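You operate a simulated robot arm through the tools that you are given. There is no shell and no other tool.

The job below is to be done with a simulated robot arm. You get a single attempt, and the scene is never put back.

JOB
Wind the black spool's wire onto the blue spool under the guard.
Fine: switch off, open the guard, put the wound spool in the long grey tray; leave the speed dial alone. Where these are worked on the way, their far stop is far enough and under half their travel is too little: clear guard.

The check looks at the end state, three seconds after you hand in, the way a careful person would. Anything else that was tipped, shoved, dropped, spilled or broken makes it a failure.

ROBOT AND FRAMES
A 6-joint arm with a two-finger parallel gripper, fixed in place. Base frame: the origin is on the floor under the middle of its stand, x ahead of it, y to its left, z up; the work surface is at about z = 865. Lengths are in mm, angles in rad, forces in N, time in s.
With the tool pointing down near the work surface it reaches from about 260 to 680 mm from the base axis. Its first joint turns from -1.152 to 1.152 rad. Payload 2.9 kg.
Tool frame: the origin (TCP) lies between the finger pads and is the grasp point; the fingertips stand 30 mm ahead of it; z points along the fingers, y is the line along which they close. The gripper opens to 110 mm. The fingers are 20 mm wide and 10 mm thick; the gripper's body (48 by 112 mm) begins 55 mm behind the TCP.
Orientation is that of the tool frame in the base frame, as a unit quaternion [w, x, y, z]. With the fingers straight down and closing along the base's y, the tool's x points along the base's -x, its y along +y and its z along -z.

CONTROLS
- The arm moves only by the tool step_arm. Its arguments are lists of equal length, an entry for each row: "dr": the turn, a rotation vector about the base's x, y, z in rad, a list of three; "offset": the shift along the base's x, y, z in mm, a list of three; "gripper": the finger opening in mm, from 0 to 110. In form: {"dr": [[ax, ay, az], ...], "offset": [[tx, ty, tz], ...], "gripper": [gripper, ...]}. A call has 1 to 20 rows; each row is the pose to reach, as a shift and turn from the pose commanded when the call began. Each row takes 0.2 s and may step no farther than 50 mm and 0.15 rad from the row before; otherwise, or with a gripper value out of range, the whole call is refused. A pose out of reach is approached as far as the arm can. The call stops where the force on the tool passes 40 N (or 10 N more than at its start, if that is more) or the arm is blocked; 0.2 s more then pass. Each finger travels about 108 mm/s and halts on what it meets, pressing with about 21 N; the grip force reading is that of the motor and also rises with nothing between the fingers. The clock runs only during rows and for 0.2 s after the last one: add rows that repeat a pose to give the fingers time. The reply holds the time, the measured pose of the TCP, the force on the tool along the base axes, the opening and the grip force, in the units named above and with some noise, with the torque about the TCP (base axes, N m) and any sound that the robot's microphone picked up.
- Cameras (640 x 400 px; columns grow to the right, rows downward): "scene" is fixed at [65.1, 419.5, 1402.4]; the picture's right is [-0.87, -0.50, 0.00], its down [-0.20, 0.35, -0.92] and it looks along [0.45, -0.80, -0.40] (base axes); focal length 320 px, centre (320, 200). "wrist" rides on the gripper at [72, 17, -103] in the tool frame; the picture's right is [-0.23, 0.97, 0.00], its down [-0.76, -0.18, -0.62] and it looks along [-0.61, -0.14, 0.78] (tool axes); focal length 222 px, centre (320, 200). There is no depth. A picture from a camera that has moved, and an enlarged one, comes with that camera's place and axes in the base frame and with its lens.
- grab_frame(camera): a new picture of that camera. No time passes.
- zoom(camera, box): a new picture of the part [left, top, right, bottom] of that camera's present view, enlarged. No time passes.
- finish_job(): hands the job in; it is judged then, once.

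Nothing tells you positions but the pictures and the camera data. Unless the task says otherwise, let go and move clear before handing in.

The tools are called after "Request:" as a command line: name --argument value ..., lists and objects as JSON in quotes. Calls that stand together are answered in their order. step_arm: Moves the arm, as the interface text tells. Its arguments: {"type":"object","properties":{"dr":{"type":"array"},"offset":{"type":"array"},"gripper":{"type":"array"}},"required":["dr","offset","gripper"]} The other tools are called the same way: grab_frame (camera) takes a picture; zoom (camera, box) takes an enlarged picture of a part of a camera's view; finish_job () hands the job in.

At the start:

```text
t: 0.0
eef_pos: [399.8, -153.2, 1180.1]
tool_rot: [-0.001, 0.0, 1.0, 0.0]
ft_force: [-0.2, -0.5, 0.3]
wrist_torque: [0.0, 0.0, -0.02]
gripper_width: 109.9
grip_force: 0.0
```

scene: 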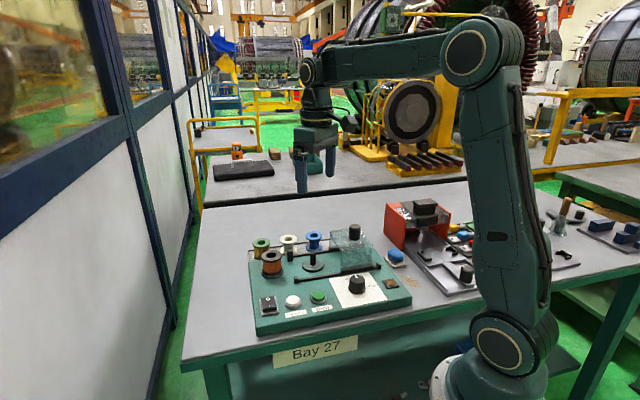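
wrist: 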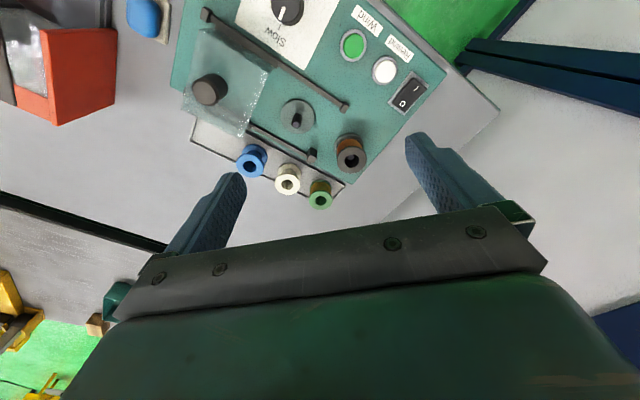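

I see a green winder panel with three spools (blue, white, green) behind it, a copper-filled black spool on a post, an empty spindle, a clear sliding guard with a knob, a switch, buttons and a dial. I'll look closer before I move.

Request:
zoom --camera "scene" --box '[230, 210, 430, 335]'

Request:
zoom --camera "wrist" --box '[160, 0, 480, 200]'

Request:
zoom --camera "scene" --box '[370, 180, 640, 310]'

Request:
zoom --camera "scene" --box '[190, 130, 350, 230]'

```text
3.20 times, centred on (330, 272) of scene
camera zoom: at [65.1, 419.5, 1402.4], right [-0.87, -0.5, 0.0], down [-0.2, 0.35, -0.92], along [0.45, -0.8, -0.4], focal length 1024 px, centre (288, -32)
```

zoom: 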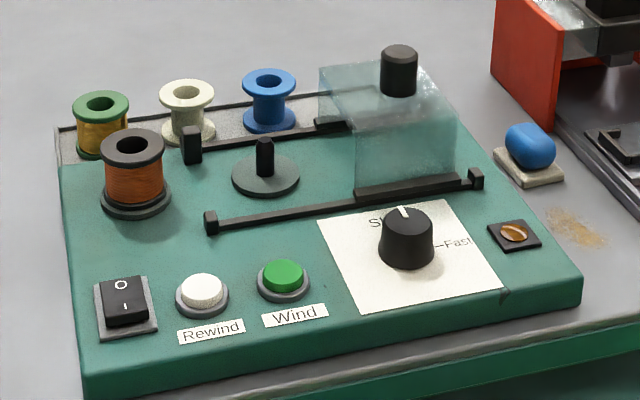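

```text
2.00 times, centred on (320, 100) of wrist
camera zoom: at [327.9, -135.6, 1283.0], right [0.23, 0.97, 0.0], down [0.76, -0.18, 0.62], along [0.61, -0.14, -0.78], focal length 444 px, centre (320, 400)
```

zoom: 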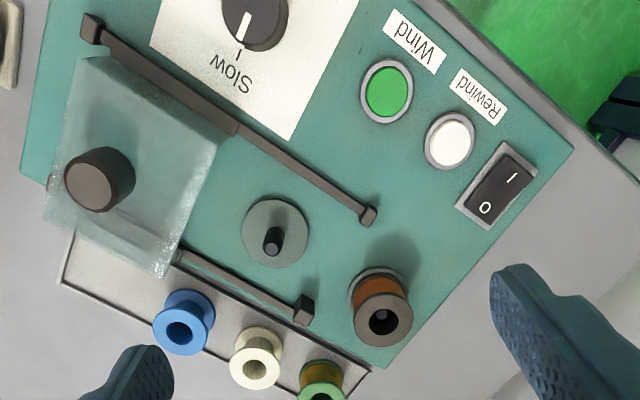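

```text
2.37 times, centred on (505, 245) of scene
camera zoom: at [65.1, 419.5, 1402.4], right [-0.87, -0.5, 0.0], down [-0.2, 0.35, -0.92], along [0.45, -0.8, -0.4], focal length 759 px, centre (-118, 93)
```

zoom: 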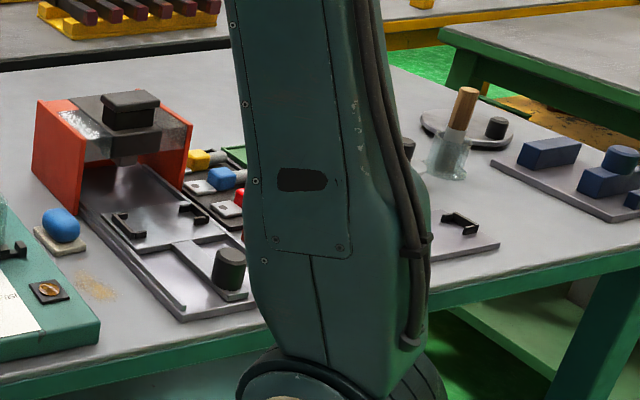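

```text
4.00 times, centred on (270, 180) of scene
camera zoom: at [65.1, 419.5, 1402.4], right [-0.87, -0.5, 0.0], down [-0.2, 0.35, -0.92], along [0.45, -0.8, -0.4], focal length 1281 px, centre (520, 280)
```

zoom: 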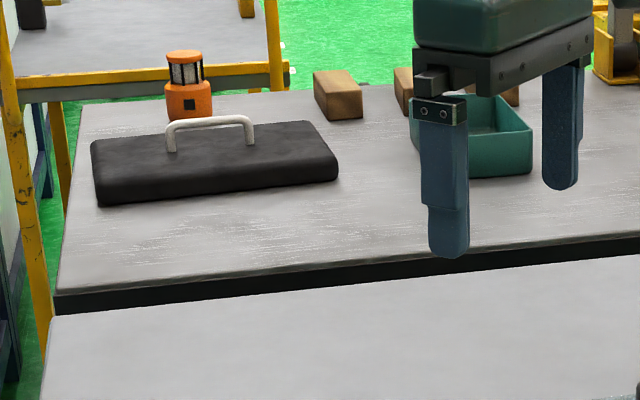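

The spools stand in a long grey tray behind the panel: blue at about (509,-321), white and green beyond it. The empty spindle is near (440,-202), and the guard knob near (361,-288) with its top around z 993. I'll turn the gripper to line up with the panel's rails, which run at about 45°, and take a closer look.

Request:
step_arm --dr '[[0, 0, -0.14], [0, 0, -0.28], [0, 0, -0.42], [0, 0, -0.56], [0, 0, -0.7], [0, 0, -0.785], [0, 0, -0.785]]' --offset '[[-3, -10, 0], [-6, -20, 0], [-10, -35, 0], [-14, -50, -10], [-17, -65, -20], [-20, -77, -30], [-20, -77, -30]]' --gripper '[110, 110, 110, 110, 110, 110, 110]'

Request:
grab_frame --camera "wrist"

Request:
grab_frame --camera "scene"

```text
t: 1.6
eef_pos: [380.5, -228.9, 1148.7]
tool_rot: [-0.001, 0.384, 0.924, 0.001]
ft_force: [-1.2, -0.7, 0.1]
wrist_torque: [0.0, -0.02, 0.01]
gripper_width: 109.9
grip_force: 0.0
```

```text
taken
camera wrist: at [340.9, -165.7, 1252.4], right [0.85, 0.53, 0.0], down [0.41, -0.66, 0.62], along [0.33, -0.53, -0.78], focal length 222 px, centre (320, 200)
```

wrist: 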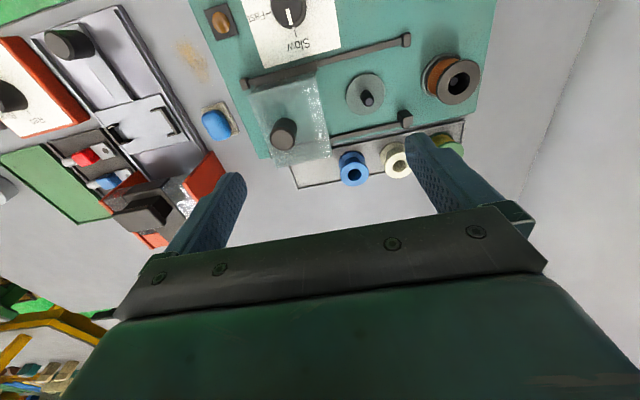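

```text
taken
```

scene: 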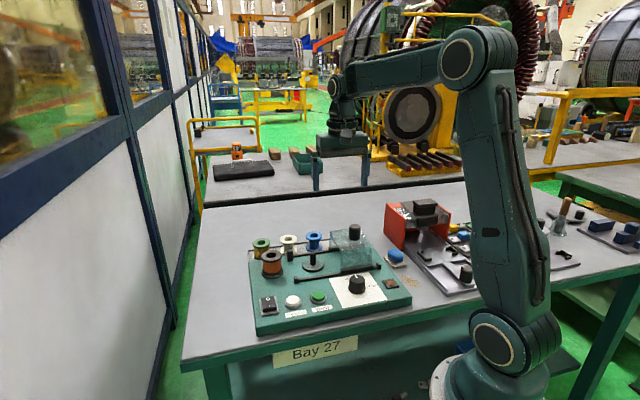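

The panel shows clearly from here. I'll zoom in to pin down the coordinates.

Request:
zoom --camera "wrist" --box '[200, 0, 520, 200]'

Request:
zoom --camera "wrist" --box '[230, 80, 390, 180]'

Request:
zoom --camera "scene" --box '[240, 225, 320, 275]'

Request:
zoom --camera "scene" --box '[245, 270, 345, 332]'

Request:
zoom --camera "scene" --box '[320, 215, 420, 278]'

```text
2.00 times, centred on (360, 100) of wrist
camera zoom: at [340.9, -165.7, 1252.4], right [0.85, 0.53, 0.0], down [0.41, -0.66, 0.62], along [0.33, -0.53, -0.78], focal length 444 px, centre (240, 400)
```

zoom: 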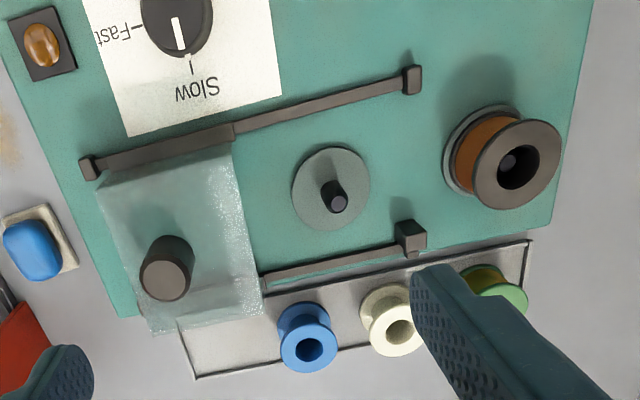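

```text
4.00 times, centred on (310, 130) of wrist
camera zoom: at [340.9, -165.7, 1252.4], right [0.85, 0.53, 0.0], down [0.41, -0.66, 0.62], along [0.33, -0.53, -0.78], focal length 888 px, centre (360, 480)
```

zoom: 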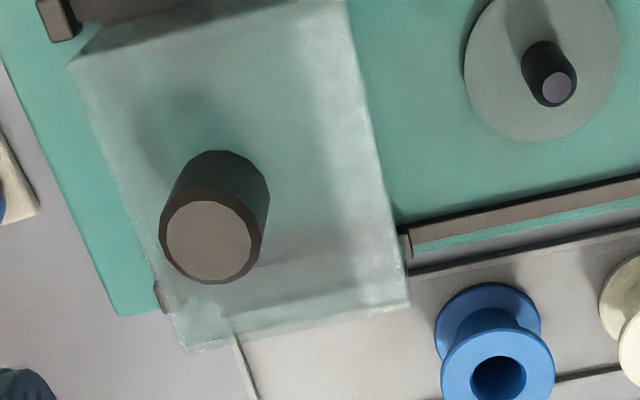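

```text
8.00 times, centred on (280, 250) of scene
camera zoom: at [65.1, 419.5, 1402.4], right [-0.87, -0.5, 0.0], down [-0.2, 0.35, -0.92], along [0.45, -0.8, -0.4], focal length 2561 px, centre (640, -200)
```

zoom: 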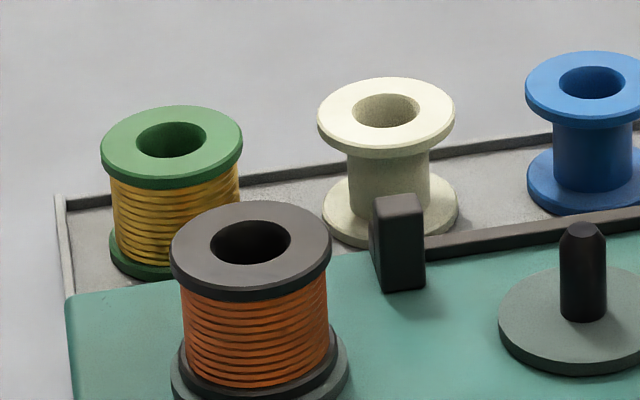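

```text
6.40 times, centred on (295, 301) of scene
camera zoom: at [65.1, 419.5, 1402.4], right [-0.87, -0.5, 0.0], down [-0.2, 0.35, -0.92], along [0.45, -0.8, -0.4], focal length 2049 px, centre (480, -446)
```

zoom: 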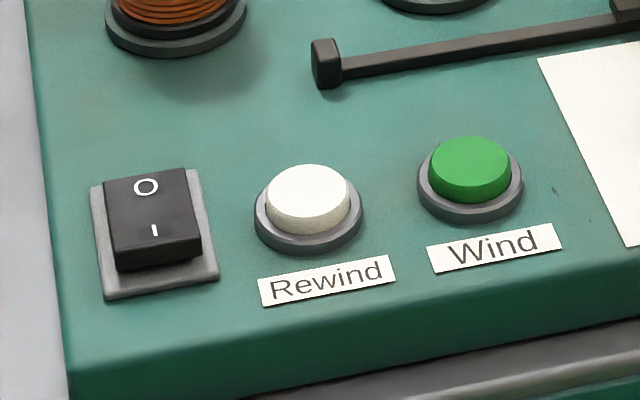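

```text
6.35 times, centred on (370, 246) of scene
camera zoom: at [65.1, 419.5, 1402.4], right [-0.87, -0.5, 0.0], down [-0.2, 0.35, -0.92], along [0.45, -0.8, -0.4], focal length 2033 px, centre (2, -95)
```

zoom: 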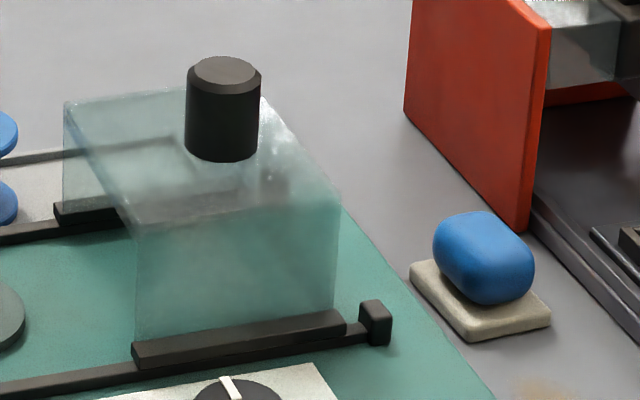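

The panel's rails run at 45°, the spindle is at about (443.5,-202) with its tip near z 926, and the blue spool is near (505,-314) with its top near z 910. I'll move above the blue spool with a part-open gripper and check.

Request:
step_arm --dr '[[0, 0, 0], [0, 0, 0], [0, 0, 0], [0, 0, 0], [0, 0, 0], [0, 0, 0]]' --offset '[[31, -21, -10], [62, -42, -25], [93, -63, -45], [125, -84, -70], [125, -84, -110], [125, -84, -110]]' --gripper '[100, 90, 80, 72, 72, 72]'

Request:
grab_frame --camera "wrist"

Request:
zoom --camera "wrist" --box '[220, 50, 420, 200]'

Request:
zoom --camera "scene" --box '[230, 170, 430, 295]'

```text
t: 3.0
eef_pos: [506.2, -314.0, 1039.0]
tool_rot: [0.0, 0.383, 0.924, 0.0]
ft_force: [-0.4, 0.1, -0.8]
wrist_torque: [-0.02, 0.01, 0.01]
gripper_width: 72.0
grip_force: 0.1
```

```text
taken
camera wrist: at [465.9, -250.0, 1142.5], right [0.85, 0.53, 0.0], down [0.41, -0.66, 0.62], along [0.33, -0.53, -0.78], focal length 222 px, centre (320, 200)
```

wrist: 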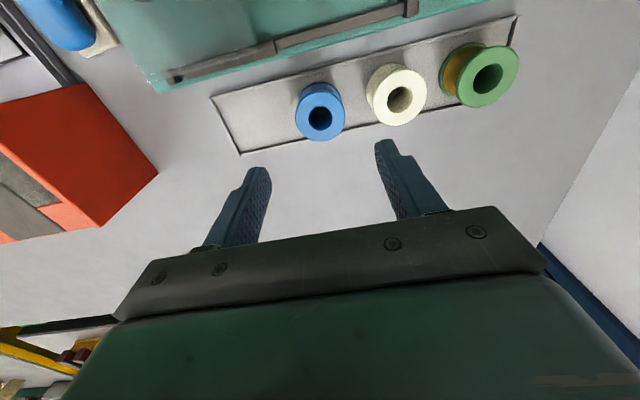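

```text
2.67 times, centred on (320, 125) of wrist
camera zoom: at [465.9, -250.0, 1142.5], right [0.85, 0.53, 0.0], down [0.41, -0.66, 0.62], along [0.33, -0.53, -0.78], focal length 592 px, centre (320, 400)
```

zoom: 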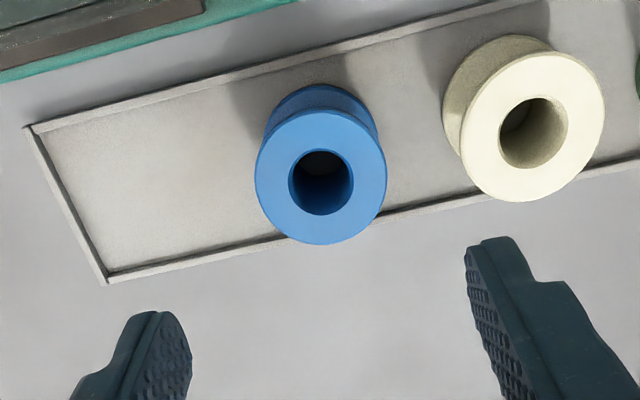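

```text
3.20 times, centred on (330, 232) of scene
camera zoom: at [65.1, 419.5, 1402.4], right [-0.87, -0.5, 0.0], down [-0.2, 0.35, -0.92], along [0.45, -0.8, -0.4], focal length 1024 px, centre (288, 96)
```

zoom: 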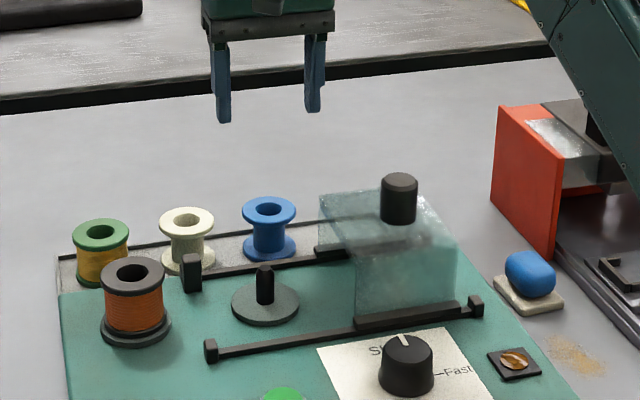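

The blue spool's centre comes out at about (506.5,-315), almost directly under the tool. I'll lower to just above it and check again.

Request:
step_arm --dr '[[0, 0, 0], [0, 0, 0], [0, 0, 0]]' --offset '[[0, -0.5, -40], [0, -1, -80], [0, -1, -80]]' --gripper '[72, 72, 72]'

Request:
grab_frame --camera "wrist"

Request:
zoom --camera "scene" --box '[250, 190, 370, 265]'

```text
t: 3.8
eef_pos: [507.5, -316.1, 960.9]
tool_rot: [0.0, 0.384, 0.924, 0.0]
ft_force: [1.0, 1.1, -0.7]
wrist_torque: [-0.02, 0.01, -0.04]
gripper_width: 71.8
grip_force: 0.1
```

```text
taken
camera wrist: at [467.3, -252.1, 1063.5], right [0.85, 0.53, 0.0], down [0.41, -0.66, 0.62], along [0.33, -0.53, -0.78], focal length 222 px, centre (320, 200)
```

wrist: 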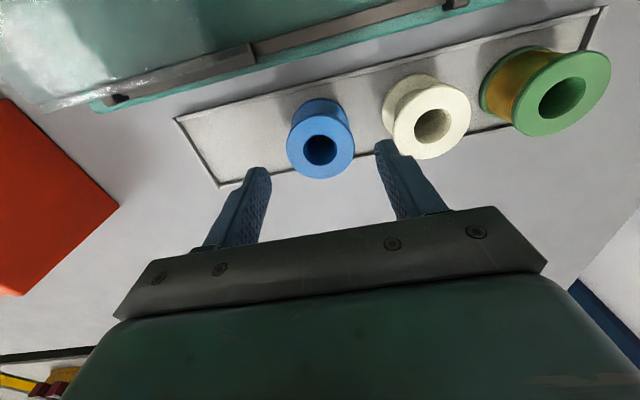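

```text
5.33 times, centred on (310, 228) of scene
camera zoom: at [65.1, 419.5, 1402.4], right [-0.87, -0.5, 0.0], down [-0.2, 0.35, -0.92], along [0.45, -0.8, -0.4], focal length 1708 px, centre (373, 53)
```

zoom: 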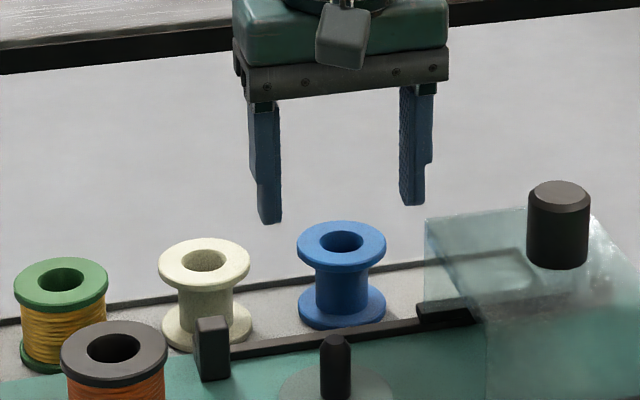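

The spool sits centred between the fingers to within about 2 mm. I'll come down around it so the fingertips end just above the tray floor.

Request:
step_arm --dr '[[0, 0, 0], [0, 0, 0], [0, 0, 0], [0, 0, 0]]' --offset '[[-0.5, 1.5, -25], [-0.5, 1.5, -45], [-0.5, 1.5, -56], [-0.5, 1.5, -56]]' --gripper '[72, 72, 72, 72]'

Request:
grab_frame --camera "wrist"

Request:
zoom --camera "scene" --box '[250, 190, 370, 265]'

```text
t: 4.8
eef_pos: [503.6, -313.6, 904.4]
tool_rot: [-0.001, 0.383, 0.924, 0.0]
ft_force: [0.6, -0.2, 0.1]
wrist_torque: [-0.01, -0.03, 0.04]
gripper_width: 72.3
grip_force: 0.0
```

```text
taken
camera wrist: at [465.7, -250.4, 1007.1], right [0.85, 0.53, 0.0], down [0.41, -0.66, 0.62], along [0.33, -0.53, -0.78], focal length 222 px, centre (320, 200)
```

wrist: 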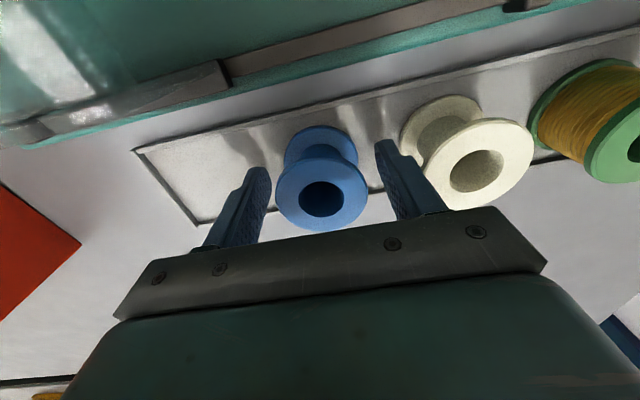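

```text
5.33 times, centred on (310, 228) of scene
camera zoom: at [65.1, 419.5, 1402.4], right [-0.87, -0.5, 0.0], down [-0.2, 0.35, -0.92], along [0.45, -0.8, -0.4], focal length 1708 px, centre (373, 53)
```

zoom: 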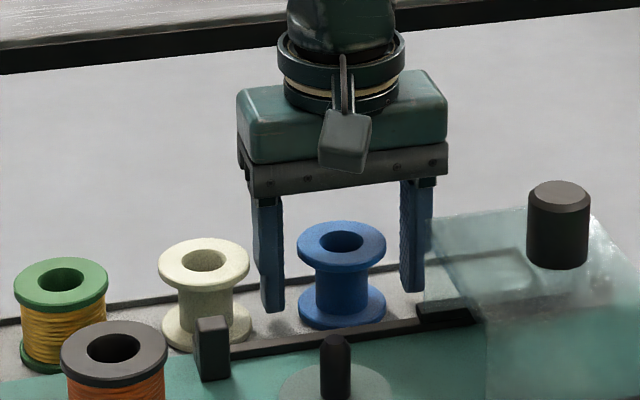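

The fingers straddle the blue spool cleanly. I'll shift a millimetre or so to centre it, then close.

Request:
step_arm --dr '[[0, 0, 0], [0, 0, 0], [0, 0, 0], [0, 0, 0], [0, 0, 0]]' --offset '[[1.2, -1.2, 0], [1.2, -1.2, 0], [1.2, -1.2, 0], [1.2, -1.2, 0], [1.2, -1.2, 0]]' --gripper '[66, 58, 50, 42, 42]'

Request:
grab_frame --camera "wrist"

```text
t: 6.0
eef_pos: [507.0, -315.1, 903.7]
tool_rot: [0.0, 0.383, 0.924, 0.0]
ft_force: [0.3, 0.3, 0.7]
wrist_torque: [-0.02, 0.03, 0.02]
gripper_width: 51.0
grip_force: 20.7
```

```text
taken
camera wrist: at [466.9, -251.3, 1007.2], right [0.85, 0.53, 0.0], down [0.41, -0.66, 0.62], along [0.33, -0.53, -0.78], focal length 222 px, centre (320, 200)
```

wrist: 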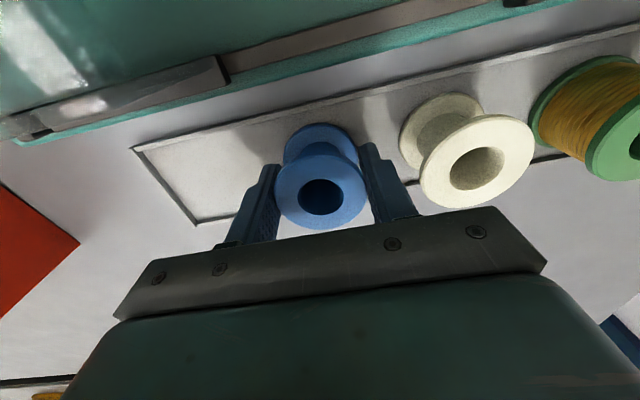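

The grip is firm at 51 mm. I'll lift straight up and check the spool hangs well.

Request:
step_arm --dr '[[0, 0, 0], [0, 0, 0], [0, 0, 0], [0, 0, 0], [0, 0, 0]]' --offset '[[0, 0, 10], [0, 0, 35], [0, 0, 65], [0, 0, 96], [0, 0, 96]]' --gripper '[42, 42, 42, 42, 42]'

Request:
grab_frame --camera "wrist"

Request:
zoom --camera "scene" --box '[250, 170, 370, 245]'

```text
t: 7.2
eef_pos: [505.3, -315.6, 1000.4]
tool_rot: [0.0, 0.383, 0.924, 0.0]
ft_force: [0.8, -0.1, -0.6]
wrist_torque: [-0.04, -0.01, -0.03]
gripper_width: 50.9
grip_force: 21.0
```

```text
taken
camera wrist: at [466.1, -251.3, 1103.5], right [0.85, 0.53, 0.0], down [0.41, -0.66, 0.62], along [0.33, -0.53, -0.78], focal length 222 px, centre (320, 200)
```

wrist: 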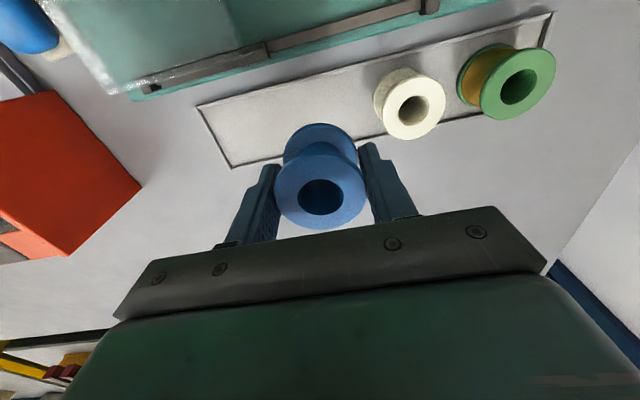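

```text
5.33 times, centred on (310, 208) of scene
camera zoom: at [65.1, 419.5, 1402.4], right [-0.87, -0.5, 0.0], down [-0.2, 0.35, -0.92], along [0.45, -0.8, -0.4], focal length 1708 px, centre (373, 160)
```

zoom: 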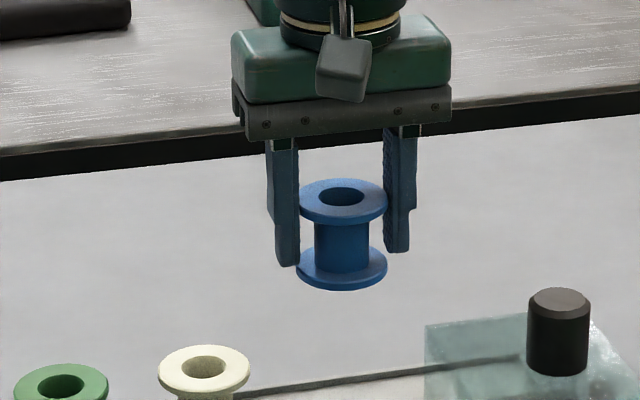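

The spool hangs straight and centred. I'll stop short of the spindle on the tray side, where the wrist camera can see the shaft past the spool.

Request:
step_arm --dr '[[0, 0, 0], [0, 0, 0], [0, 0, 0]]' --offset '[[-10, 35, 0], [-20, 71, 0], [-20, 71, 0]]' --gripper '[42, 42, 42]'

Request:
grab_frame --camera "wrist"

Request:
zoom --camera "wrist" --box '[240, 50, 400, 150]'

Request:
zoom --camera "scene" --box '[250, 190, 370, 265]'

```text
t: 8.0
eef_pos: [484.3, -244.5, 998.8]
tool_rot: [0.0, 0.382, 0.924, 0.001]
ft_force: [0.8, -0.3, -1.1]
wrist_torque: [0.02, 0.02, 0.0]
gripper_width: 51.0
grip_force: 21.1
```

```text
taken
camera wrist: at [445.6, -180.8, 1102.6], right [0.85, 0.53, 0.0], down [0.41, -0.66, 0.62], along [0.33, -0.53, -0.78], focal length 222 px, centre (320, 200)
```

wrist: 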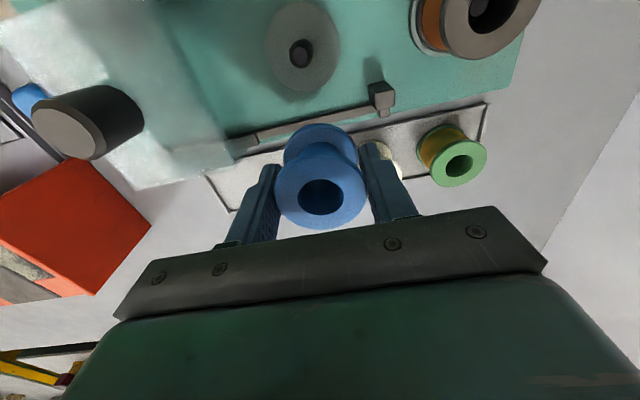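

```text
4.00 times, centred on (320, 100) of wrist
camera zoom: at [445.6, -180.8, 1102.6], right [0.85, 0.53, 0.0], down [0.41, -0.66, 0.62], along [0.33, -0.53, -0.78], focal length 888 px, centre (320, 600)
```

zoom: 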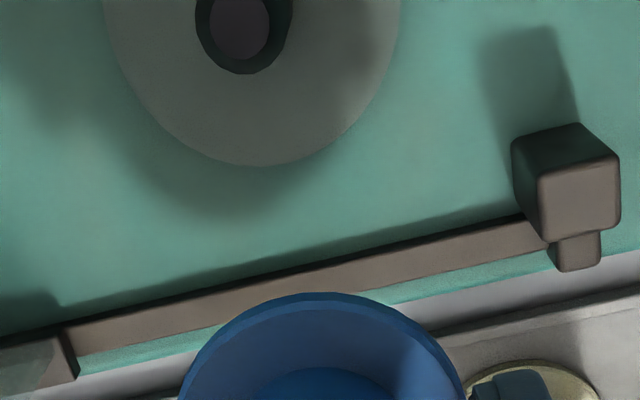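

```text
5.33 times, centred on (310, 228) of scene
camera zoom: at [65.0, 419.5, 1402.4], right [-0.87, -0.5, 0.0], down [-0.2, 0.35, -0.92], along [0.45, -0.8, -0.4], focal length 1708 px, centre (373, 53)
```

zoom: 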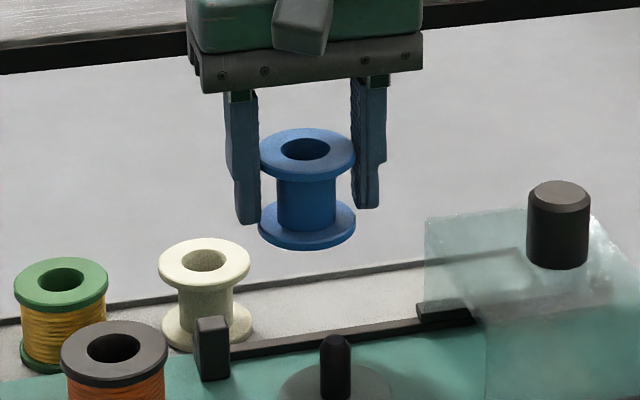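

The shaft tip comes out at about (443.3,-203). I'll move over it at the same height.

Request:
step_arm --dr '[[0, 0, 0], [0, 0, 0], [0, 0, 0]]' --offset '[[-20, 20, 0], [-41.3, 40.9, 0], [-41.3, 40.9, 0]]' --gripper '[42, 42, 42]'

Request:
zoom --camera "scene" --box '[250, 190, 370, 265]'

Request:
grab_frame --camera "wrist"

```text
t: 8.8
eef_pos: [444.3, -203.4, 999.5]
tool_rot: [0.0, 0.383, 0.924, 0.0]
ft_force: [-0.4, -0.6, -0.7]
wrist_torque: [-0.01, 0.0, 0.01]
gripper_width: 50.7
grip_force: 21.4
```

```text
5.33 times, centred on (310, 228) of scene
camera zoom: at [65.0, 419.5, 1402.4], right [-0.87, -0.5, 0.0], down [-0.2, 0.35, -0.92], along [0.45, -0.8, -0.4], focal length 1708 px, centre (373, 53)
```

zoom: 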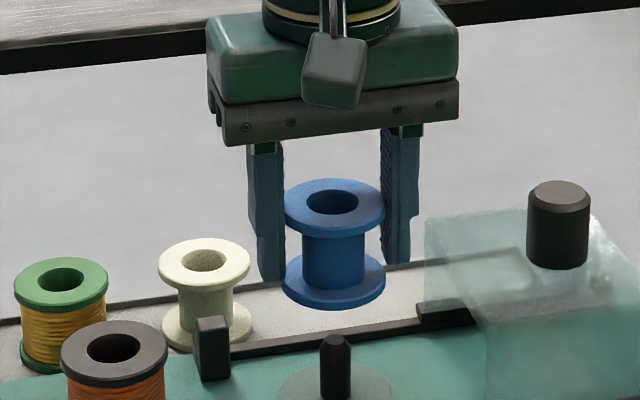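

```text
taken
camera wrist: at [404.4, -139.4, 1102.5], right [0.85, 0.53, 0.0], down [0.41, -0.66, 0.62], along [0.33, -0.53, -0.78], focal length 222 px, centre (320, 200)
```

wrist: 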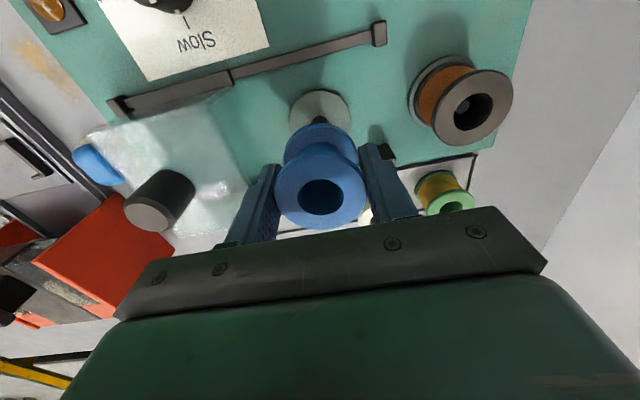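

In both views the spool lines up over the shaft. I'll lower slowly and watch the force.

Request:
step_arm --dr '[[0, 0, 0], [0, 0, 0], [0, 0, 0], [0, 0, 0]]' --offset '[[0, -0.3, -15], [0, -0.3, -30], [0, -0.3, -42], [0, -0.3, -42]]' --gripper '[42, 42, 42, 42]'

Request:
zoom --camera "scene" --box '[250, 190, 370, 265]'

Request:
zoom --camera "wrist" --box '[240, 60, 400, 260]'

```text
t: 9.8
eef_pos: [444.3, -204.0, 956.3]
tool_rot: [0.0, 0.383, 0.924, 0.0]
ft_force: [-0.2, 0.1, -1.7]
wrist_torque: [0.0, -0.01, 0.0]
gripper_width: 50.9
grip_force: 21.2
```

```text
5.33 times, centred on (310, 228) of scene
camera zoom: at [65.1, 419.5, 1402.4], right [-0.87, -0.5, 0.0], down [-0.2, 0.35, -0.92], along [0.45, -0.8, -0.4], focal length 1708 px, centre (373, 53)
```

zoom: 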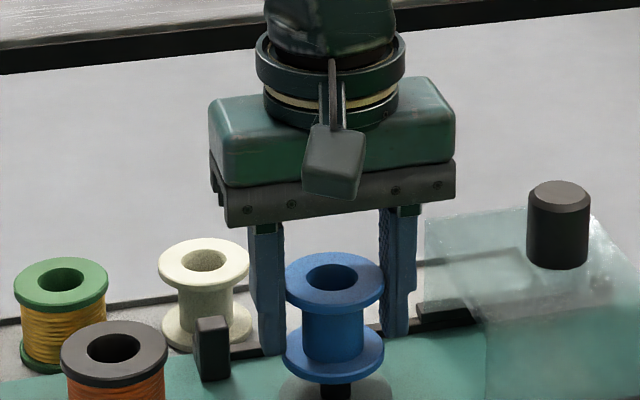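

```text
2.00 times, centred on (320, 160) of wrist
camera zoom: at [405.2, -139.5, 1060.0], right [0.85, 0.53, 0.0], down [0.41, -0.66, 0.62], along [0.33, -0.53, -0.78], focal length 444 px, centre (320, 280)
```

zoom: 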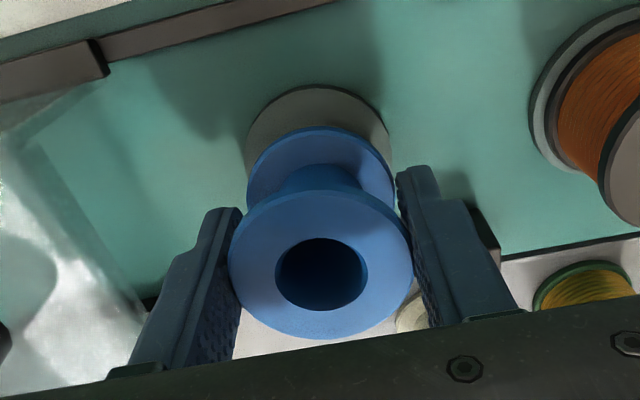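

There's no contact force, and the spool is already over the tip. I'll keep lowering until it is nearly on the disc.

Request:
step_arm --dr '[[0, 0, 0], [0, 0, 0], [0, 0, 0], [0, 0, 0], [0, 0, 0]]' --offset '[[0, 0, -8], [0, 0, -15], [0, 0, -20], [0, 0, -24], [0, 0, -24]]' --gripper '[42, 42, 42, 42, 42]'

Request:
zoom --camera "scene" --box '[270, 215, 350, 275]'

```text
t: 11.0
eef_pos: [445.2, -204.0, 934.6]
tool_rot: [0.003, 0.383, 0.924, -0.001]
ft_force: [-5.0, 0.4, 19.8]
wrist_torque: [-0.35, 0.24, 0.0]
gripper_width: 51.1
grip_force: 20.8
```

```text
6.67 times, centred on (310, 245) of scene
camera zoom: at [64.7, 419.6, 1402.4], right [-0.87, -0.5, 0.0], down [-0.2, 0.35, -0.92], along [0.45, -0.8, -0.4], focal length 2134 px, centre (387, -100)
```

zoom: 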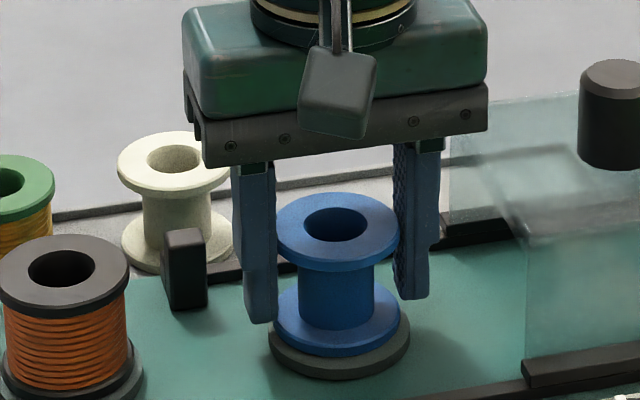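

The force has risen to about 20 N at z 934.6, so the spool may be seated on the disc. I'll look closely before releasing.

Request:
zoom --camera "scene" --box '[295, 240, 329, 275]'

Request:
zoom --camera "wrist" --box '[260, 80, 380, 240]'

```text
11.43 times, centred on (312, 258) of scene
camera zoom: at [64.7, 419.6, 1402.4], right [-0.87, -0.5, 0.0], down [-0.2, 0.35, -0.92], along [0.45, -0.8, -0.4], focal length 3659 px, centre (411, -457)
```

zoom: 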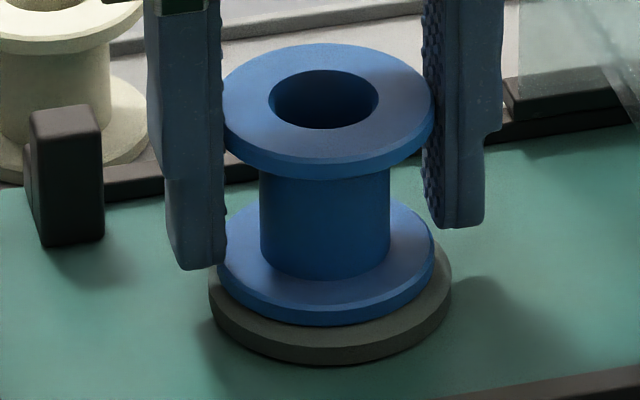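

```text
2.50 times, centred on (320, 160) of wrist
camera zoom: at [405.4, -139.8, 1038.1], right [0.85, 0.53, 0.0], down [0.41, -0.66, 0.63], along [0.33, -0.53, -0.78], focal length 555 px, centre (320, 300)
```

zoom: 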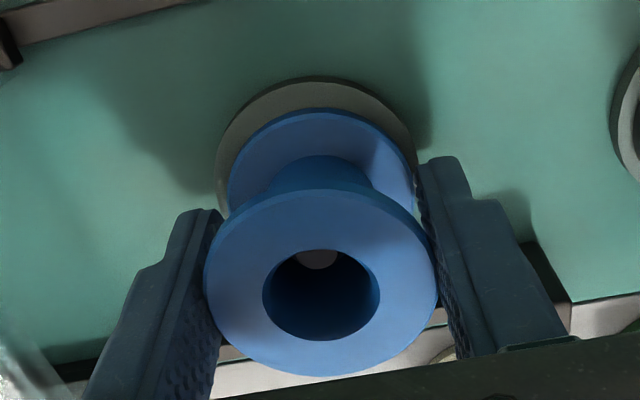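

I'll zoom further on the joint between spool and disc to see whether there is a gap.

Request:
zoom --camera "scene" --box '[303, 258, 325, 274]'

Request:
zoom --camera "wrist" --box '[290, 100, 350, 150]'

```text
16.00 times, centred on (314, 266) of scene
camera zoom: at [64.7, 419.6, 1402.4], right [-0.87, -0.5, 0.0], down [-0.2, 0.35, -0.92], along [0.45, -0.8, -0.4], focal length 5123 px, centre (416, -856)
```

zoom: 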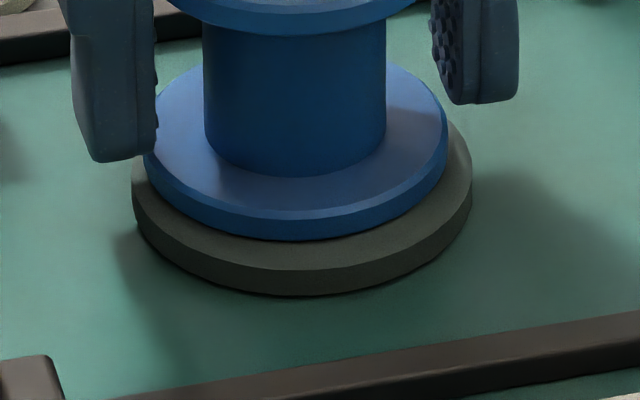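

```text
8.00 times, centred on (320, 125) of wrist
camera zoom: at [405.4, -139.8, 1038.1], right [0.85, 0.53, 0.0], down [0.41, -0.66, 0.63], along [0.33, -0.53, -0.78], focal length 1777 px, centre (320, 800)
```

zoom: 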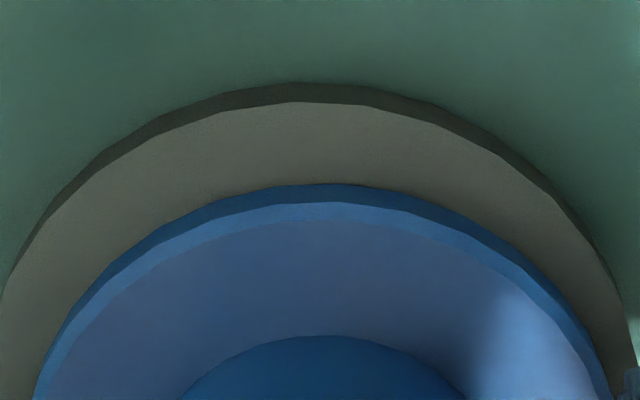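

The spool looks about 2 mm off-centre toward the tray and may be a couple of millimetres short of the disc. I'll lift slightly, re-centre and lower again.

Request:
step_arm --dr '[[0, 0, 0], [0, 0, 0], [0, 0, 0]]' --offset '[[0, 0, 3], [-1.8, 1.8, 4], [-1.8, 1.8, 4]]' --gripper '[42, 42, 42]'

Request:
zoom --camera "scene" --box '[303, 258, 325, 274]'

Request:
zoom --camera "wrist" --box '[260, 80, 380, 240]'

```text
t: 11.8
eef_pos: [442.6, -201.3, 938.4]
tool_rot: [0.0, 0.383, 0.924, 0.0]
ft_force: [0.1, 0.7, -0.7]
wrist_torque: [-0.01, 0.0, 0.02]
gripper_width: 50.8
grip_force: 21.0
```

```text
16.00 times, centred on (314, 266) of scene
camera zoom: at [65.1, 419.5, 1402.4], right [-0.87, -0.5, 0.0], down [-0.2, 0.35, -0.92], along [0.45, -0.8, -0.4], focal length 5123 px, centre (416, -856)
```

zoom: 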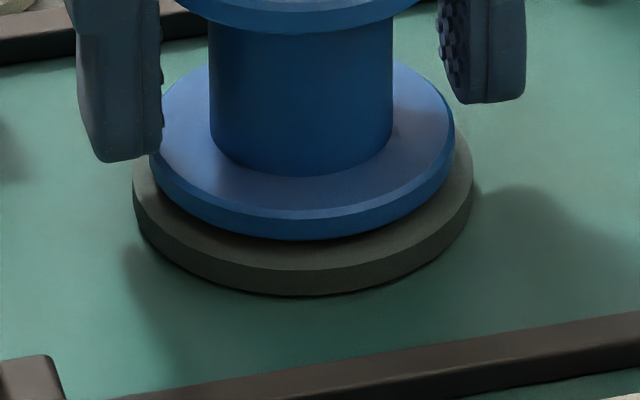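

```text
2.50 times, centred on (320, 160) of wrist
camera zoom: at [403.3, -137.8, 1040.5], right [0.85, 0.53, 0.0], down [0.41, -0.66, 0.62], along [0.33, -0.53, -0.78], focal length 555 px, centre (320, 300)
```

zoom: 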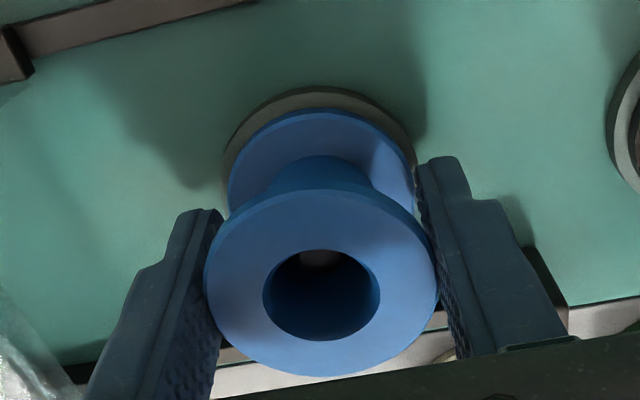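

The spool is now centred with a small gap below it and no side force. I'll lower in small steps.

Request:
step_arm --dr '[[0, 0, 0], [0, 0, 0], [0, 0, 0]]' --offset '[[0, 0, -1.5], [0, 0, -3], [0, 0, -3]]' --gripper '[42, 42, 42]'

Request:
zoom --camera "scene" --box '[303, 258, 325, 274]'

```text
t: 12.6
eef_pos: [443.1, -200.9, 936.1]
tool_rot: [0.0, 0.382, 0.924, 0.001]
ft_force: [-0.5, 0.7, 2.4]
wrist_torque: [-0.04, -0.01, 0.01]
gripper_width: 51.2
grip_force: 21.3
```

```text
16.00 times, centred on (314, 266) of scene
camera zoom: at [65.0, 419.5, 1402.4], right [-0.87, -0.5, 0.0], down [-0.2, 0.35, -0.92], along [0.45, -0.8, -0.4], focal length 5123 px, centre (416, -856)
```

zoom: 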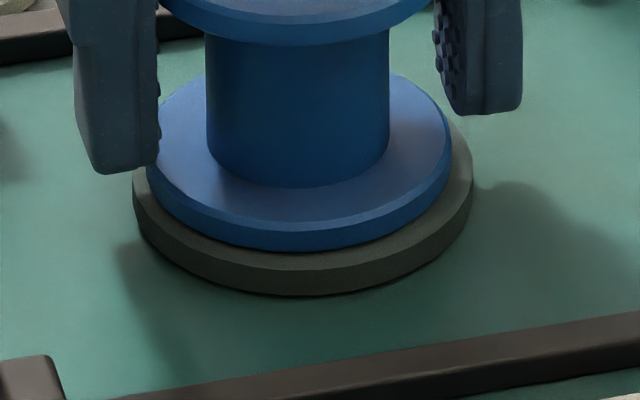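

Contact is just starting, at about 2.4 N. I'll go one more millimetre to confirm it's seated.

Request:
step_arm --dr '[[0, 0, 0], [0, 0, 0]]' --offset '[[0, 0, -1], [0, 0, -1]]' --gripper '[42, 42]'

Request:
zoom --camera "scene" --box '[303, 258, 325, 274]'

Request:
zoom --camera "wrist" --box '[260, 80, 380, 240]'

```text
t: 13.2
eef_pos: [442.2, -200.4, 934.4]
tool_rot: [0.0, 0.383, 0.924, -0.001]
ft_force: [-4.0, 0.1, 13.7]
wrist_torque: [-0.21, 0.01, 0.0]
gripper_width: 51.2
grip_force: 20.9
```

```text
16.00 times, centred on (314, 266) of scene
camera zoom: at [64.8, 419.6, 1402.4], right [-0.87, -0.5, 0.0], down [-0.2, 0.35, -0.92], along [0.45, -0.8, -0.4], focal length 5123 px, centre (416, -856)
```

zoom: 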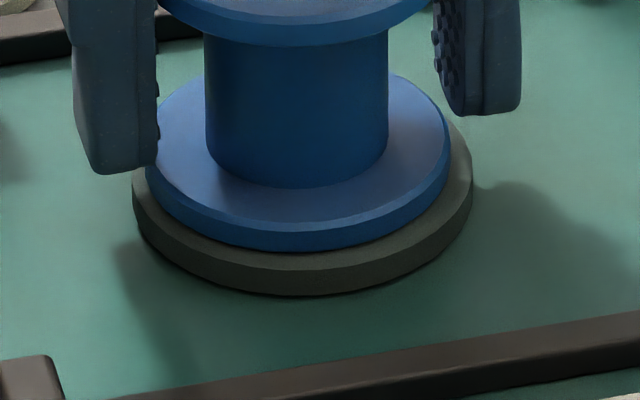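

```text
2.50 times, centred on (320, 160) of wrist
camera zoom: at [403.6, -137.3, 1038.0], right [0.85, 0.53, 0.0], down [0.41, -0.66, 0.62], along [0.33, -0.53, -0.78], focal length 555 px, centre (320, 300)
```

zoom: 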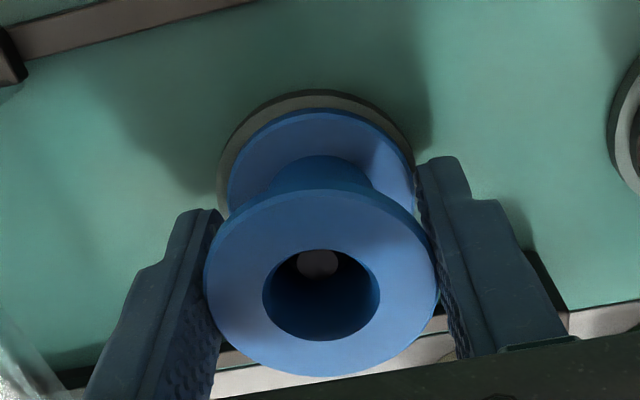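

Stiff contact comes at the same height from both lateral positions, so the spool is resting on the disc. I'll relieve the push, open the fingers and rise clear.

Request:
step_arm --dr '[[0, 0, 0], [0, 0, 0], [0, 0, 0], [0, 0, 0]]' --offset '[[0, 0, 1], [0, 0, 1], [0, 0, 1], [0, 0, 1]]' --gripper '[42, 54, 64, 70]'

Request:
zoom --camera "scene" --box '[270, 215, 350, 275]'

Request:
grab_frame --camera "wrist"

```text
t: 14.2
eef_pos: [443.1, -200.7, 935.5]
tool_rot: [0.0, 0.382, 0.924, 0.0]
ft_force: [-0.4, -0.2, 0.1]
wrist_torque: [0.03, 0.0, -0.01]
gripper_width: 69.7
grip_force: 0.1
```

```text
6.67 times, centred on (310, 245) of scene
camera zoom: at [65.1, 419.5, 1402.4], right [-0.87, -0.5, 0.0], down [-0.2, 0.35, -0.92], along [0.45, -0.8, -0.4], focal length 2134 px, centre (387, -100)
```

zoom: 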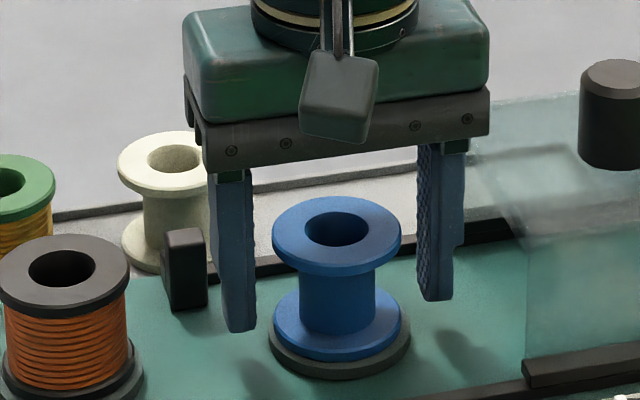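

```text
taken
camera wrist: at [403.6, -137.3, 1038.1], right [0.85, 0.53, 0.0], down [0.41, -0.66, 0.62], along [0.33, -0.53, -0.78], focal length 222 px, centre (320, 200)
```

wrist: 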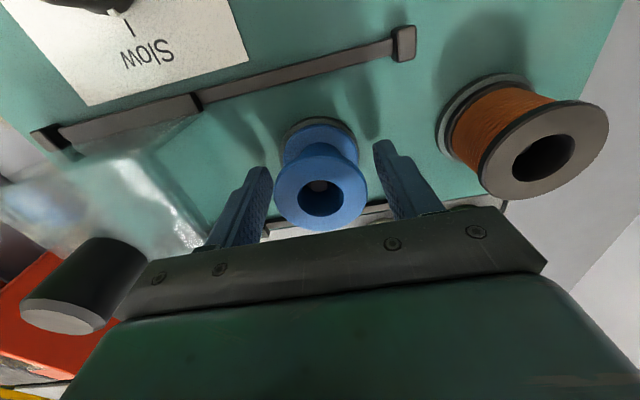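

The spool is on the spindle. I'll rise straight up and head over to the guard knob.

Request:
step_arm --dr '[[0, 0, 0], [0, 0, 0], [0, 0, 0], [0, 0, 0], [0, 0, 0], [0, 0, 0]]' --offset '[[0, 0, 35], [0, 0, 75], [0, 0, 120], [-30, -30, 130], [-60, -60, 130], [-60, -60, 130]]' --gripper '[70, 70, 70, 70, 66, 66]'

Request:
grab_frame --camera "wrist"

Request:
zoom --camera "scene" --box '[270, 205, 430, 305]'

```text
t: 15.6
eef_pos: [383.2, -260.2, 1064.3]
tool_rot: [0.0, 0.383, 0.924, 0.0]
ft_force: [-0.2, -0.9, 0.0]
wrist_torque: [0.04, -0.03, -0.03]
gripper_width: 65.8
grip_force: 0.1
```

```text
taken
camera wrist: at [344.2, -196.0, 1167.5], right [0.85, 0.53, 0.0], down [0.41, -0.66, 0.62], along [0.33, -0.53, -0.78], focal length 222 px, centre (320, 200)
```

wrist: 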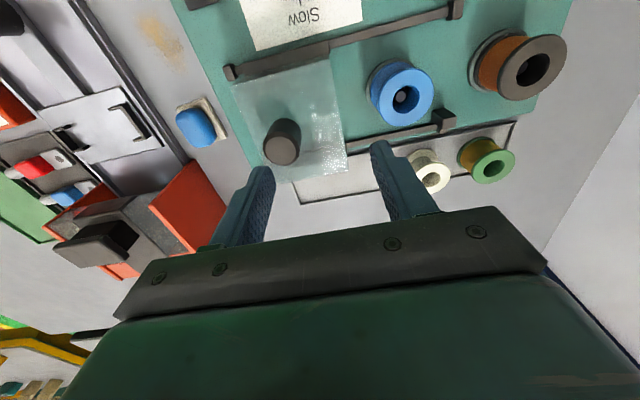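

```text
4.00 times, centred on (350, 255) of scene
camera zoom: at [65.1, 419.5, 1402.4], right [-0.87, -0.5, 0.0], down [-0.2, 0.35, -0.92], along [0.45, -0.8, -0.4], focal length 1281 px, centre (200, -20)
```

zoom: 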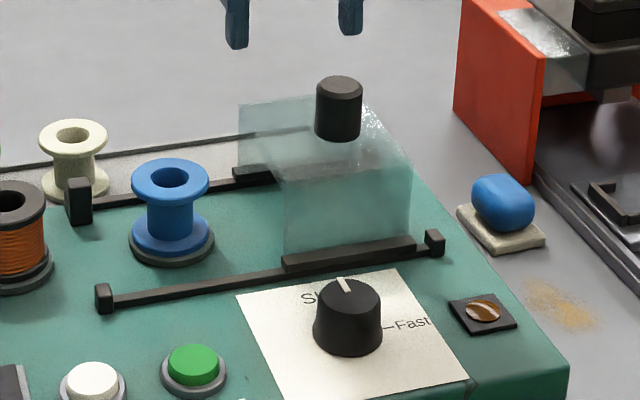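

The spool stayed seated. I'll zoom in on the guard knob for its position.

Request:
zoom --camera "wrist" --box '[220, 80, 380, 180]'

Request:
zoom --camera "scene" --box '[325, 215, 385, 275]'

```text
4.00 times, centred on (300, 130) of wrist
camera zoom: at [344.2, -196.0, 1167.5], right [0.85, 0.53, 0.0], down [0.41, -0.66, 0.62], along [0.33, -0.53, -0.78], focal length 888 px, centre (400, 480)
```

zoom: 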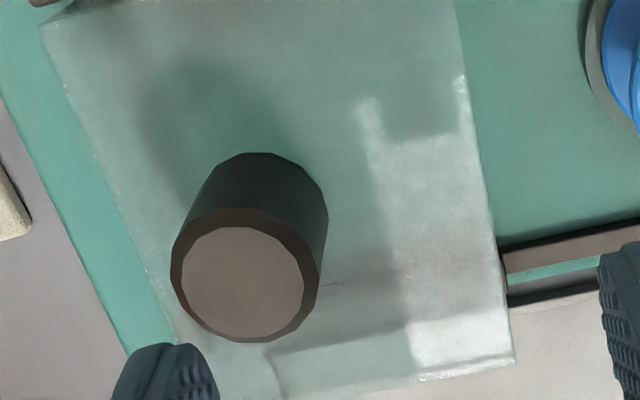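

```text
6.67 times, centred on (355, 245) of scene
camera zoom: at [65.1, 419.5, 1402.4], right [-0.87, -0.5, 0.0], down [-0.2, 0.35, -0.92], along [0.45, -0.8, -0.4], focal length 2134 px, centre (87, -100)
```

zoom: 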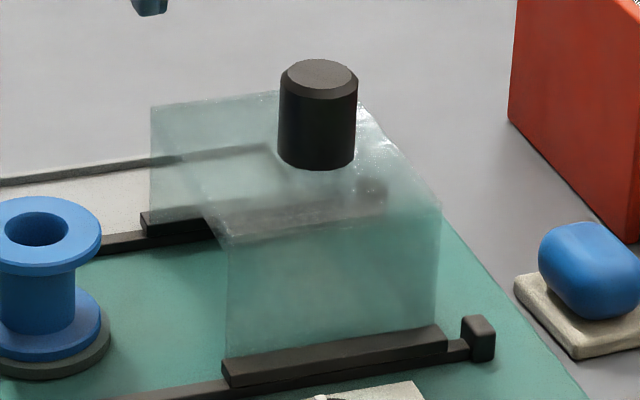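

The guard knob's top centre is at (360.7,-286.5,993), about 32 mm across, with the guard top near z 955. I'll position over it and check alignment before descending.

Request:
step_arm --dr '[[0, 0, 0], [0, 0, 0], [0, 0, 0]]' --offset '[[-12, -14, -10], [-22.4, -27, -34], [-22.4, -27, -34]]' --gripper '[66, 66, 66]'

Request:
grab_frame --camera "wrist"

Request:
zoom --camera "scene" --box '[310, 185, 410, 275]'

```text
t: 16.4
eef_pos: [361.9, -288.0, 1030.0]
tool_rot: [0.0, 0.382, 0.924, 0.001]
ft_force: [0.3, -0.2, 0.0]
wrist_torque: [0.0, -0.01, -0.02]
gripper_width: 66.0
grip_force: 0.1
```

```text
taken
camera wrist: at [321.8, -223.9, 1133.7], right [0.85, 0.53, 0.0], down [0.41, -0.66, 0.62], along [0.33, -0.53, -0.78], focal length 222 px, centre (320, 200)
```

wrist: 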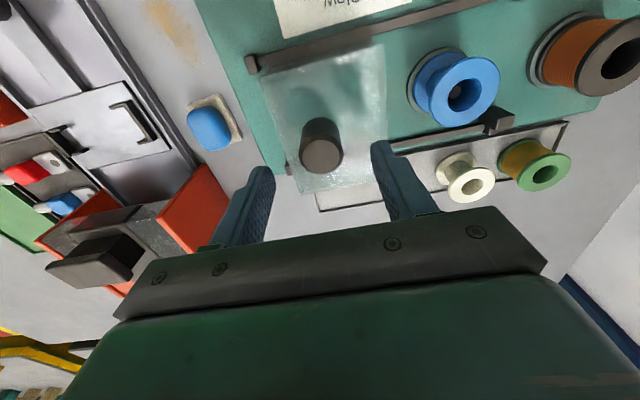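

```text
4.44 times, centred on (360, 230) of scene
camera zoom: at [65.1, 419.5, 1402.4], right [-0.87, -0.5, 0.0], down [-0.2, 0.35, -0.92], along [0.45, -0.8, -0.4], focal length 1423 px, centre (142, 67)
```

zoom: 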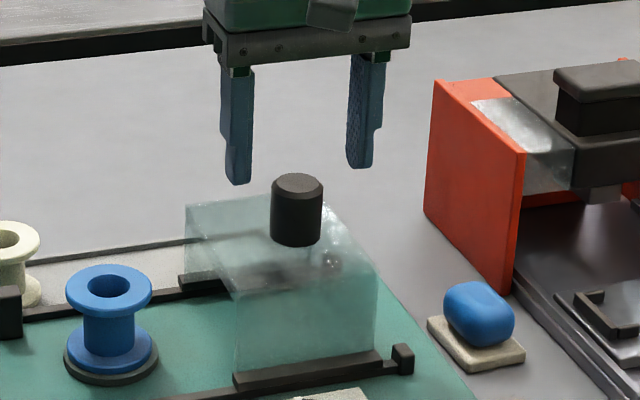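

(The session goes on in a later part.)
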